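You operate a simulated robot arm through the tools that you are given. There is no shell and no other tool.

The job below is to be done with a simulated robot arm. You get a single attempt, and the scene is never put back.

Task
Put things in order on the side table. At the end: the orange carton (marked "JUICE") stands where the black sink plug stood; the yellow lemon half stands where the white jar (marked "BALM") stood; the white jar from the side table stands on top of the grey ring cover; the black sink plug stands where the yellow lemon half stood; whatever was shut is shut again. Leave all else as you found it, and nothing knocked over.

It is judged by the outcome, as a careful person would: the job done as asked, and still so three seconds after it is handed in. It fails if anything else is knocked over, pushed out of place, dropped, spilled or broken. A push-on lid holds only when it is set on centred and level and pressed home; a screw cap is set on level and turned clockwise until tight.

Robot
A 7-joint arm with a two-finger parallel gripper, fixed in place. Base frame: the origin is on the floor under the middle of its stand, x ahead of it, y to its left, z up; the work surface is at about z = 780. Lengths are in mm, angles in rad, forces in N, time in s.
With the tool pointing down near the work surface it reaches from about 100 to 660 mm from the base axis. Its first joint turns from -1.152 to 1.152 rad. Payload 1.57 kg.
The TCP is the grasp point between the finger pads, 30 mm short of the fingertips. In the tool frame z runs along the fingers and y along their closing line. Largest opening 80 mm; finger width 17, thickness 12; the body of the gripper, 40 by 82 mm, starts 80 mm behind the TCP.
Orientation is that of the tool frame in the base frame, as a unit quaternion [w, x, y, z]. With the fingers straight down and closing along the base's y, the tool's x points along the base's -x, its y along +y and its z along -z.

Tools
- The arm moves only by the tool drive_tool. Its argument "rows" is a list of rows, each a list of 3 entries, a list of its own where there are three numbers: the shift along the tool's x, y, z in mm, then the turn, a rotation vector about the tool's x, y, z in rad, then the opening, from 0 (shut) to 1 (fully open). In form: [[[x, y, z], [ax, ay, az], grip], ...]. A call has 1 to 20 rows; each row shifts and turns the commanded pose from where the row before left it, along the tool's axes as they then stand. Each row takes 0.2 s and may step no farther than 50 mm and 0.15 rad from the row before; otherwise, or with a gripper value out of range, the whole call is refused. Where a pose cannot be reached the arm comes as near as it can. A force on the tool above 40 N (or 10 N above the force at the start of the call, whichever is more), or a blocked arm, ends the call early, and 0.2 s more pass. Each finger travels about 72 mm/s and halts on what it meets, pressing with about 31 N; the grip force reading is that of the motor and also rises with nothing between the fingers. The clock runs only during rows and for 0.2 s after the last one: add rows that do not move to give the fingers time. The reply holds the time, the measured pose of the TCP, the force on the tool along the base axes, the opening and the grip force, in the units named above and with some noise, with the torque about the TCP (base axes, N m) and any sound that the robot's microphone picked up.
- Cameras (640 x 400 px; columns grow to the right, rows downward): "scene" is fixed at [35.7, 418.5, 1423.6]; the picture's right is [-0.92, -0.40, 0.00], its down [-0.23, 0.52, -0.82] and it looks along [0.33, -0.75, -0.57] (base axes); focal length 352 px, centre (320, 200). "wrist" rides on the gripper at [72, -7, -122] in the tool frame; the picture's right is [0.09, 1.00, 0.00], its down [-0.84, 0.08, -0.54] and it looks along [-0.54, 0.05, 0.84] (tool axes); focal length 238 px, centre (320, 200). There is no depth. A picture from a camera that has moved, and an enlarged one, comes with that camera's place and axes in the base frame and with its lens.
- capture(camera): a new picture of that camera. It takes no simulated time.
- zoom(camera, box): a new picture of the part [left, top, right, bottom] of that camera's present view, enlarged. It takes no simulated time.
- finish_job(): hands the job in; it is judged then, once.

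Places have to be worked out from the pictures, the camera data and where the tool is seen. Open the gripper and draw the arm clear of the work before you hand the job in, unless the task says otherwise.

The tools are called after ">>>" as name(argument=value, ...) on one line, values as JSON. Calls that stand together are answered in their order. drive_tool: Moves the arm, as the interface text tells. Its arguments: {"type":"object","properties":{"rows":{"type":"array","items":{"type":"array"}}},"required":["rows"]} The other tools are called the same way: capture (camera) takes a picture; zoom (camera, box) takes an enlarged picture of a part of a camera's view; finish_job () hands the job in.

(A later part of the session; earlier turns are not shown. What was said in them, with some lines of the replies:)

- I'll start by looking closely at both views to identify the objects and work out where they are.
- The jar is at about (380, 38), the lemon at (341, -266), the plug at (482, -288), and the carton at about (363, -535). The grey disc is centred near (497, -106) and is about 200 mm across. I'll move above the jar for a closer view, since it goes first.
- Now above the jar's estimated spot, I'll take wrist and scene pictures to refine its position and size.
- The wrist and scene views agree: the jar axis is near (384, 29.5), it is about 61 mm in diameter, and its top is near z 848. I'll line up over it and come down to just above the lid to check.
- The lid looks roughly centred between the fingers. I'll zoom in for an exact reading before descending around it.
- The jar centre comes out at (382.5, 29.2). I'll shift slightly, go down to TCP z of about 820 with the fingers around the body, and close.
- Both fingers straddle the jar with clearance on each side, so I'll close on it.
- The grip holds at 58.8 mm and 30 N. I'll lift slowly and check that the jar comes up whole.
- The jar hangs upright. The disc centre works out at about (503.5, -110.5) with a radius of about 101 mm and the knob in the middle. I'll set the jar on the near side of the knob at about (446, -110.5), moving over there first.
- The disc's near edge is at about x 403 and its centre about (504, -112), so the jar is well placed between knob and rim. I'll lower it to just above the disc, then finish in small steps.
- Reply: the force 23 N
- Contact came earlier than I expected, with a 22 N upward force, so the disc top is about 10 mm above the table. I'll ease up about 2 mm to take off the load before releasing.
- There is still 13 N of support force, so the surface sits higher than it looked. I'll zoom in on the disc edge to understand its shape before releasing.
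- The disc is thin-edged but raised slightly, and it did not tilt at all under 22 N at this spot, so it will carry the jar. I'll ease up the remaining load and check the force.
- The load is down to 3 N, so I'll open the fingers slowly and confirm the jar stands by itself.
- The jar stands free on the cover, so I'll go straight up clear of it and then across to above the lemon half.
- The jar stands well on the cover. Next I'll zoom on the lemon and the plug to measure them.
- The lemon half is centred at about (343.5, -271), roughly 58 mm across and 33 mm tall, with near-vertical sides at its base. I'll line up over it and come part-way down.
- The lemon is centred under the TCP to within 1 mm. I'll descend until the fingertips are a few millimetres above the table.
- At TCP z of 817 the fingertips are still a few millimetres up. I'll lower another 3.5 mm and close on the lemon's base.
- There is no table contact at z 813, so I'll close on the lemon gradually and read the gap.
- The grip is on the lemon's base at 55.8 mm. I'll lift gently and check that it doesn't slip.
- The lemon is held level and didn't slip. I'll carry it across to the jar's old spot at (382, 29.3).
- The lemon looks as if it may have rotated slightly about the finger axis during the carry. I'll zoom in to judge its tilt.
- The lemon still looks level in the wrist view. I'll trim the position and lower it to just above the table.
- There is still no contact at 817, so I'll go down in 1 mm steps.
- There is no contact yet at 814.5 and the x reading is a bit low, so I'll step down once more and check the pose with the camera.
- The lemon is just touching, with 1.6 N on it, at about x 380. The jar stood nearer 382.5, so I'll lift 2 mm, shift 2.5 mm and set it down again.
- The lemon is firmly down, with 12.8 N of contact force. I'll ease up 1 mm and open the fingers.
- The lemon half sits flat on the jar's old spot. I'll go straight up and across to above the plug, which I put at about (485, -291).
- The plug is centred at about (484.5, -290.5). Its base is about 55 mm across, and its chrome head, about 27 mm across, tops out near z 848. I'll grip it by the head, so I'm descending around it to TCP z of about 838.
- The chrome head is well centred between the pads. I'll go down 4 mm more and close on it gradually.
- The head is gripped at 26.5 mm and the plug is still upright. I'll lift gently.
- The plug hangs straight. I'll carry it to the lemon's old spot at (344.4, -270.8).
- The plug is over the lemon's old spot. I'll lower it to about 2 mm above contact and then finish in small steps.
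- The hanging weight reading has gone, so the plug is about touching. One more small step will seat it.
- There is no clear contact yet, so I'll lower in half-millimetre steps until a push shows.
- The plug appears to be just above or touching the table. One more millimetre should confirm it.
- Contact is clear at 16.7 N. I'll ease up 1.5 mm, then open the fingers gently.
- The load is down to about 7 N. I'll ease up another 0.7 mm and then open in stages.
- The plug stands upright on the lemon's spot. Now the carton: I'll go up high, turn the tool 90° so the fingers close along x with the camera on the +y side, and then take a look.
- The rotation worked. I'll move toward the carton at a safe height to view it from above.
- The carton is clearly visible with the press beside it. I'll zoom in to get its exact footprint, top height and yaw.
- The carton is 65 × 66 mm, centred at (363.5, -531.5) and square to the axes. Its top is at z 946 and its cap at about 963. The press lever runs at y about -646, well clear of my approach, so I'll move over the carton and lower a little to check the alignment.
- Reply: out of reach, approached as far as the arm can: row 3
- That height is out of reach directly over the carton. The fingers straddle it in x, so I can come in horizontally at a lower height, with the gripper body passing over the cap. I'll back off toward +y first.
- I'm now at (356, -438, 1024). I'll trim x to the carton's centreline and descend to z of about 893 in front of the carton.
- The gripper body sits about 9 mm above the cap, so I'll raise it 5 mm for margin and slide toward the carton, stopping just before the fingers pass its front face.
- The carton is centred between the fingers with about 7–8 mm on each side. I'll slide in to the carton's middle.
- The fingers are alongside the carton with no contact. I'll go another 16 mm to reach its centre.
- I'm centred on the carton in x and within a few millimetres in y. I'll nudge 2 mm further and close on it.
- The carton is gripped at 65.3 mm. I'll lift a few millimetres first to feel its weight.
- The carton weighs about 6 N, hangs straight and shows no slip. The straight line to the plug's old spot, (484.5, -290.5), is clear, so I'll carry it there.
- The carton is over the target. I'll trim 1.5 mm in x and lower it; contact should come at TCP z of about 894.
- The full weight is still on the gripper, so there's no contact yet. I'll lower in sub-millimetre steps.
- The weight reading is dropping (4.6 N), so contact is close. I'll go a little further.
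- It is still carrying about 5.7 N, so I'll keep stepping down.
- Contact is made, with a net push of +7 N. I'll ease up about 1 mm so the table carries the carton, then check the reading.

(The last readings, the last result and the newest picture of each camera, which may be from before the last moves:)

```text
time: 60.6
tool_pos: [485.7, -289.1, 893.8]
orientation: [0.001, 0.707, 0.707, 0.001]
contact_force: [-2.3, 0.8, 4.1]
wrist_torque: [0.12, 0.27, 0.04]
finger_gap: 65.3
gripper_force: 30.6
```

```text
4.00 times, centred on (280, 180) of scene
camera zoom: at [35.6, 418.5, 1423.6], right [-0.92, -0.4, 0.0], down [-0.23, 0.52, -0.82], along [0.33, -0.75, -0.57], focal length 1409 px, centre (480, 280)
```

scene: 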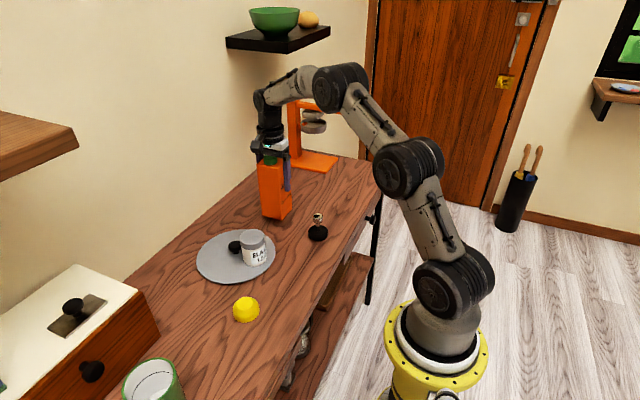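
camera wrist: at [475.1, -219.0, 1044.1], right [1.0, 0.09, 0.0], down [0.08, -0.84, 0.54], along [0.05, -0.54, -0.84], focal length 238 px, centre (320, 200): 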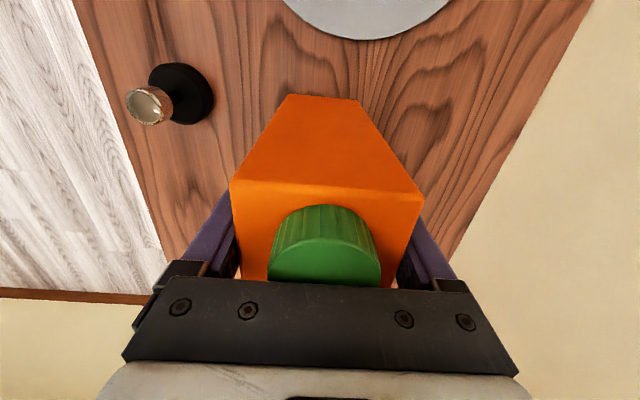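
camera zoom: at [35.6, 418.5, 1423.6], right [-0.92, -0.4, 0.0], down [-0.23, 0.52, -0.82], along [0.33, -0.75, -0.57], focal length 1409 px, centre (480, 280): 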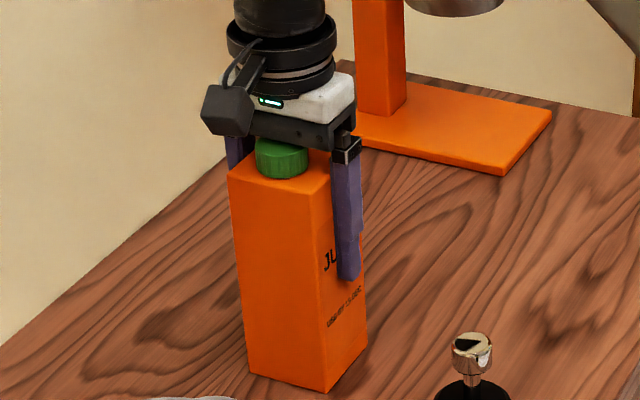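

The carton stands upright with a small remaining load. I'll ease 0.5 mm more and open the fingers in stages.

>>> drive_tool(rows=[[[0, 0, -0.5], [0, 0, 0], 0.7], [[0, 0, 0], [0, 0, 0], 0.84], [[0, 0, 0], [0, 0, 0], 0.92], [[0, 0, 0], [0, 0, 0], 1], [[0, 0, 0], [0, 0, 0], 1], [[0, 0, 0], [0, 0, 0], 1]])

>>> capture(camera="wrist")

>>> zoom(camera="scene", box=[220, 130, 340, 230])

```text
time: 62.0
tool_pos: [485.2, -290.3, 894.4]
orientation: [-0.001, 0.708, 0.707, -0.001]
contact_force: [-0.8, 0.2, -0.4]
wrist_torque: [0.06, -0.01, 0.0]
finger_gap: 79.7
gripper_force: 0.0
```

```text
taken
camera wrist: at [477.1, -218.0, 1016.3], right [1.0, 0.09, 0.0], down [0.08, -0.84, 0.54], along [0.05, -0.54, -0.84], focal length 238 px, centre (320, 200)
```

wrist: 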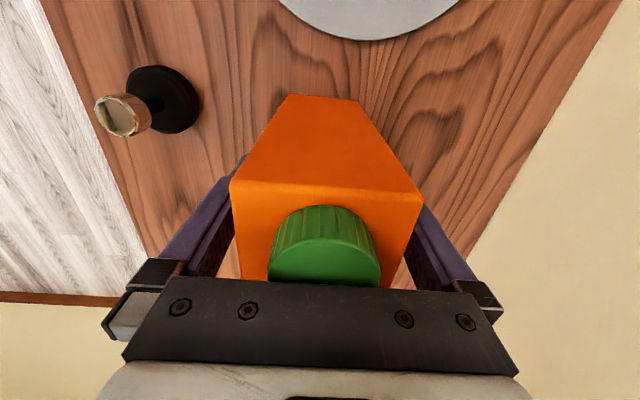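

```text
4.00 times, centred on (280, 180) of scene
camera zoom: at [35.7, 418.5, 1423.6], right [-0.92, -0.4, 0.0], down [-0.23, 0.52, -0.82], along [0.33, -0.75, -0.57], focal length 1409 px, centre (480, 280)
```

zoom: 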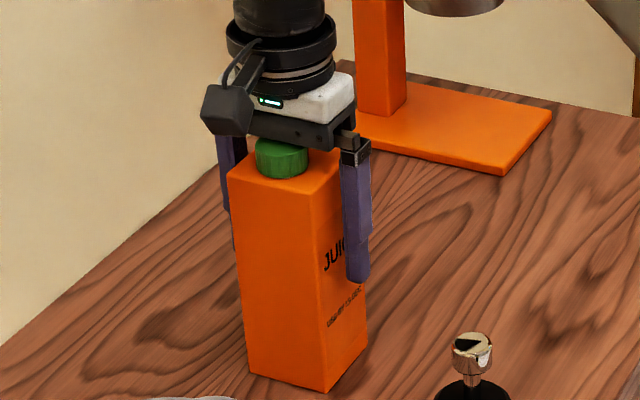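

The carton stands free at about (483, -289.5). I'll rise straight up until the fingers are well above the cap.

>>> drive_tool(rows=[[[0, 0, -10], [0, 0, 0], 1], [[0, 0, -25], [0, 0, 0], 1], [[0, 0, -40], [0, 0, 0], 1], [[0, 0, -45], [0, 0, 0], 1], [[0, 0, -45], [0, 0, 0], 1], [[0, 0, -35], [0, 0, 0], 1], [[0, 0, 0], [0, 0, 0], 1]])

>>> capture(camera="scene")

>>> capture(camera="wrist")

```text
time: 63.6
tool_pos: [483.8, -289.3, 1095.2]
orientation: [0.0, 0.707, 0.707, 0.0]
contact_force: [-0.2, 0.0, -0.4]
wrist_torque: [0.02, 0.03, 0.03]
finger_gap: 79.8
gripper_force: 0.0
```

```text
taken
```

scene: 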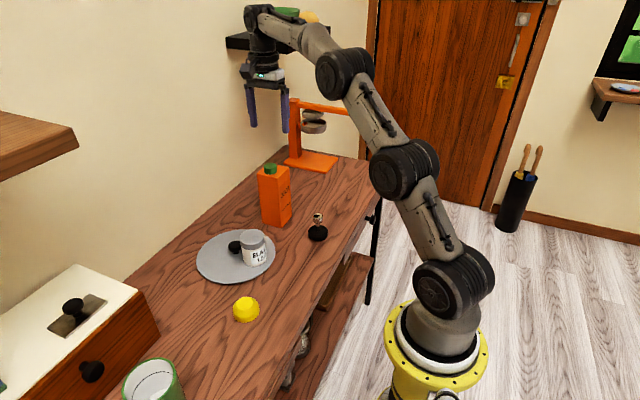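

```text
taken
camera wrist: at [476.2, -218.2, 1217.7], right [1.0, 0.09, 0.0], down [0.08, -0.84, 0.54], along [0.05, -0.54, -0.84], focal length 238 px, centre (320, 200)
```

wrist: 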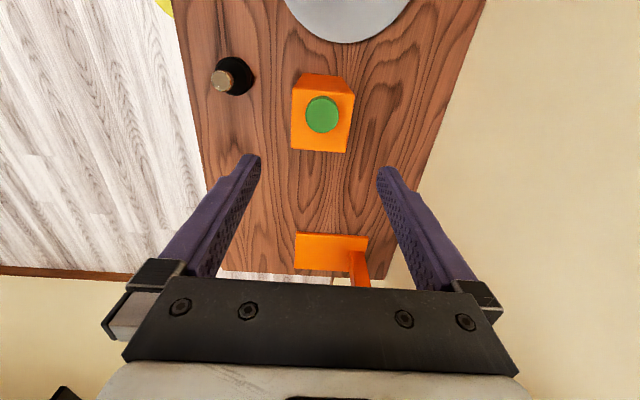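

Everything stands in place. I'll draw the arm back to near its starting pose, clear of the work, turning the wrist back to its first orientation.

>>> drive_tool(rows=[[[30, -23, 0], [0, 0, 0], 1], [[30, -23, 0], [0, 0, 0], 1], [[30, -24, 0], [0, 0, 0], 1], [[0, 0, 0], [0, 0, -0.1428], 1], [[0, 0, 0], [0, 0, -0.1428], 1], [[0, 0, 0], [0, 0, -0.1428], 1], [[0, 0, 0], [0, 0, -0.1428], 1], [[0, 0, 0], [0, 0, -0.1428], 1], [[0, 0, 0], [0, 0, -0.1428], 1], [[0, 0, 0], [0, 0, -0.1428], 1], [[0, 0, 0], [0, 0, -0.1428], 1], [[0, 0, 0], [0, 0, -0.1428], 1], [[0, 0, 0], [0, 0, -0.1428], 1], [[0, 0, 0], [0, 0, -0.1428], 1], [[0, 0, -30], [0, 0, 0], 1], [[0, 0, 0], [0, 0, 0], 1]])

>>> capture(camera="scene")

>>> capture(camera="wrist")

>>> zoom(camera="scene", box=[180, 150, 380, 330])

```text
time: 67.0
tool_pos: [415.2, -199.8, 1124.3]
orientation: [0.0, -0.002, 1.0, 0.0]
contact_force: [-0.5, 0.2, 0.0]
wrist_torque: [0.03, -0.01, -0.02]
finger_gap: 79.9
gripper_force: 0.0
```

```text
taken
```

scene: 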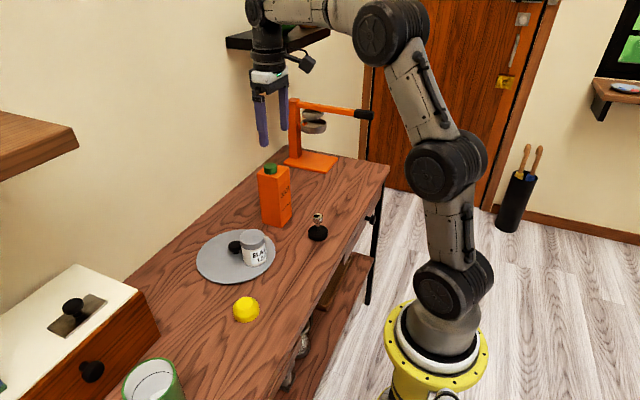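

```text
taken
camera wrist: at [342.2, -206.9, 1246.4], right [-0.09, 1.0, 0.0], down [0.84, 0.08, 0.54], along [0.54, 0.05, -0.84], focal length 238 px, centre (320, 200)
```

wrist: 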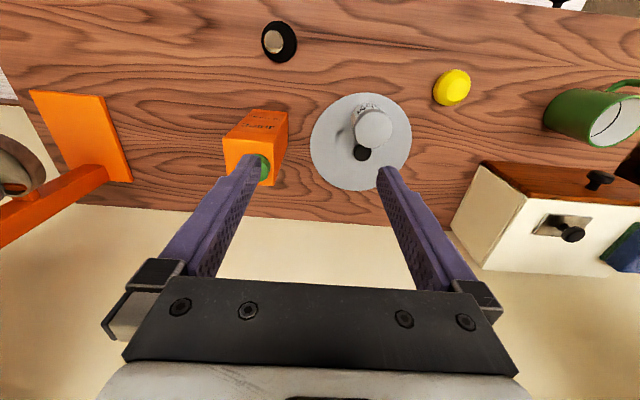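

```text
2.22 times, centred on (280, 240) of scene
camera zoom: at [35.7, 418.5, 1423.6], right [-0.92, -0.4, 0.0], down [-0.23, 0.52, -0.82], along [0.33, -0.75, -0.57], focal length 783 px, centre (409, 111)
```

zoom: 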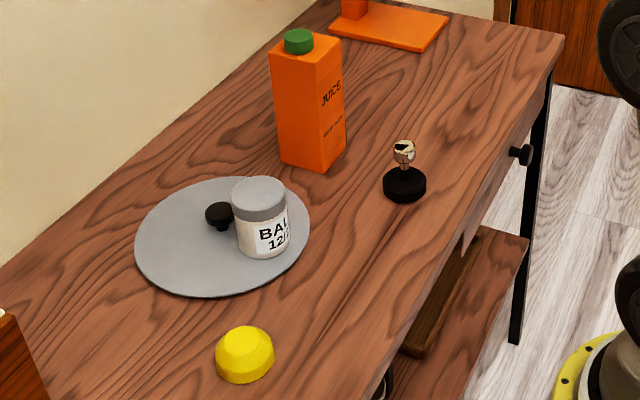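

The final pictures show:
- **Carton:** on the plug's old spot.
- **Plug:** on the lemon's old spot.
- **Lemon half:** on the jar's old spot.
- **Jar:** on the ring cover.

Nothing else has moved, nothing was opened, and the arm is clear with the gripper open, so I'm handing the job in.

>>> finish_job()

```text
The job is handed in.
```

I finished the rearrangement and handed it in; no result from the judging has come back. The last pictures, taken with the arm drawn back and the gripper open, show everything in place and upright:

- **Jar ("BALM"):** stands on top of the grey ring cover, beside its knob. The cover is slightly raised, but it stayed level when I pressed the jar down on it.
- **Lemon half:** sits flat where the jar stood.
- **Sink plug:** stands where the lemon half stood.
- **Carton ("JUICE"):** stands where the plug stood.

I placed each one within about 2 mm of the spot I had measured. I opened nothing, so there was nothing to shut again, and nothing else on the table moved or fell over.
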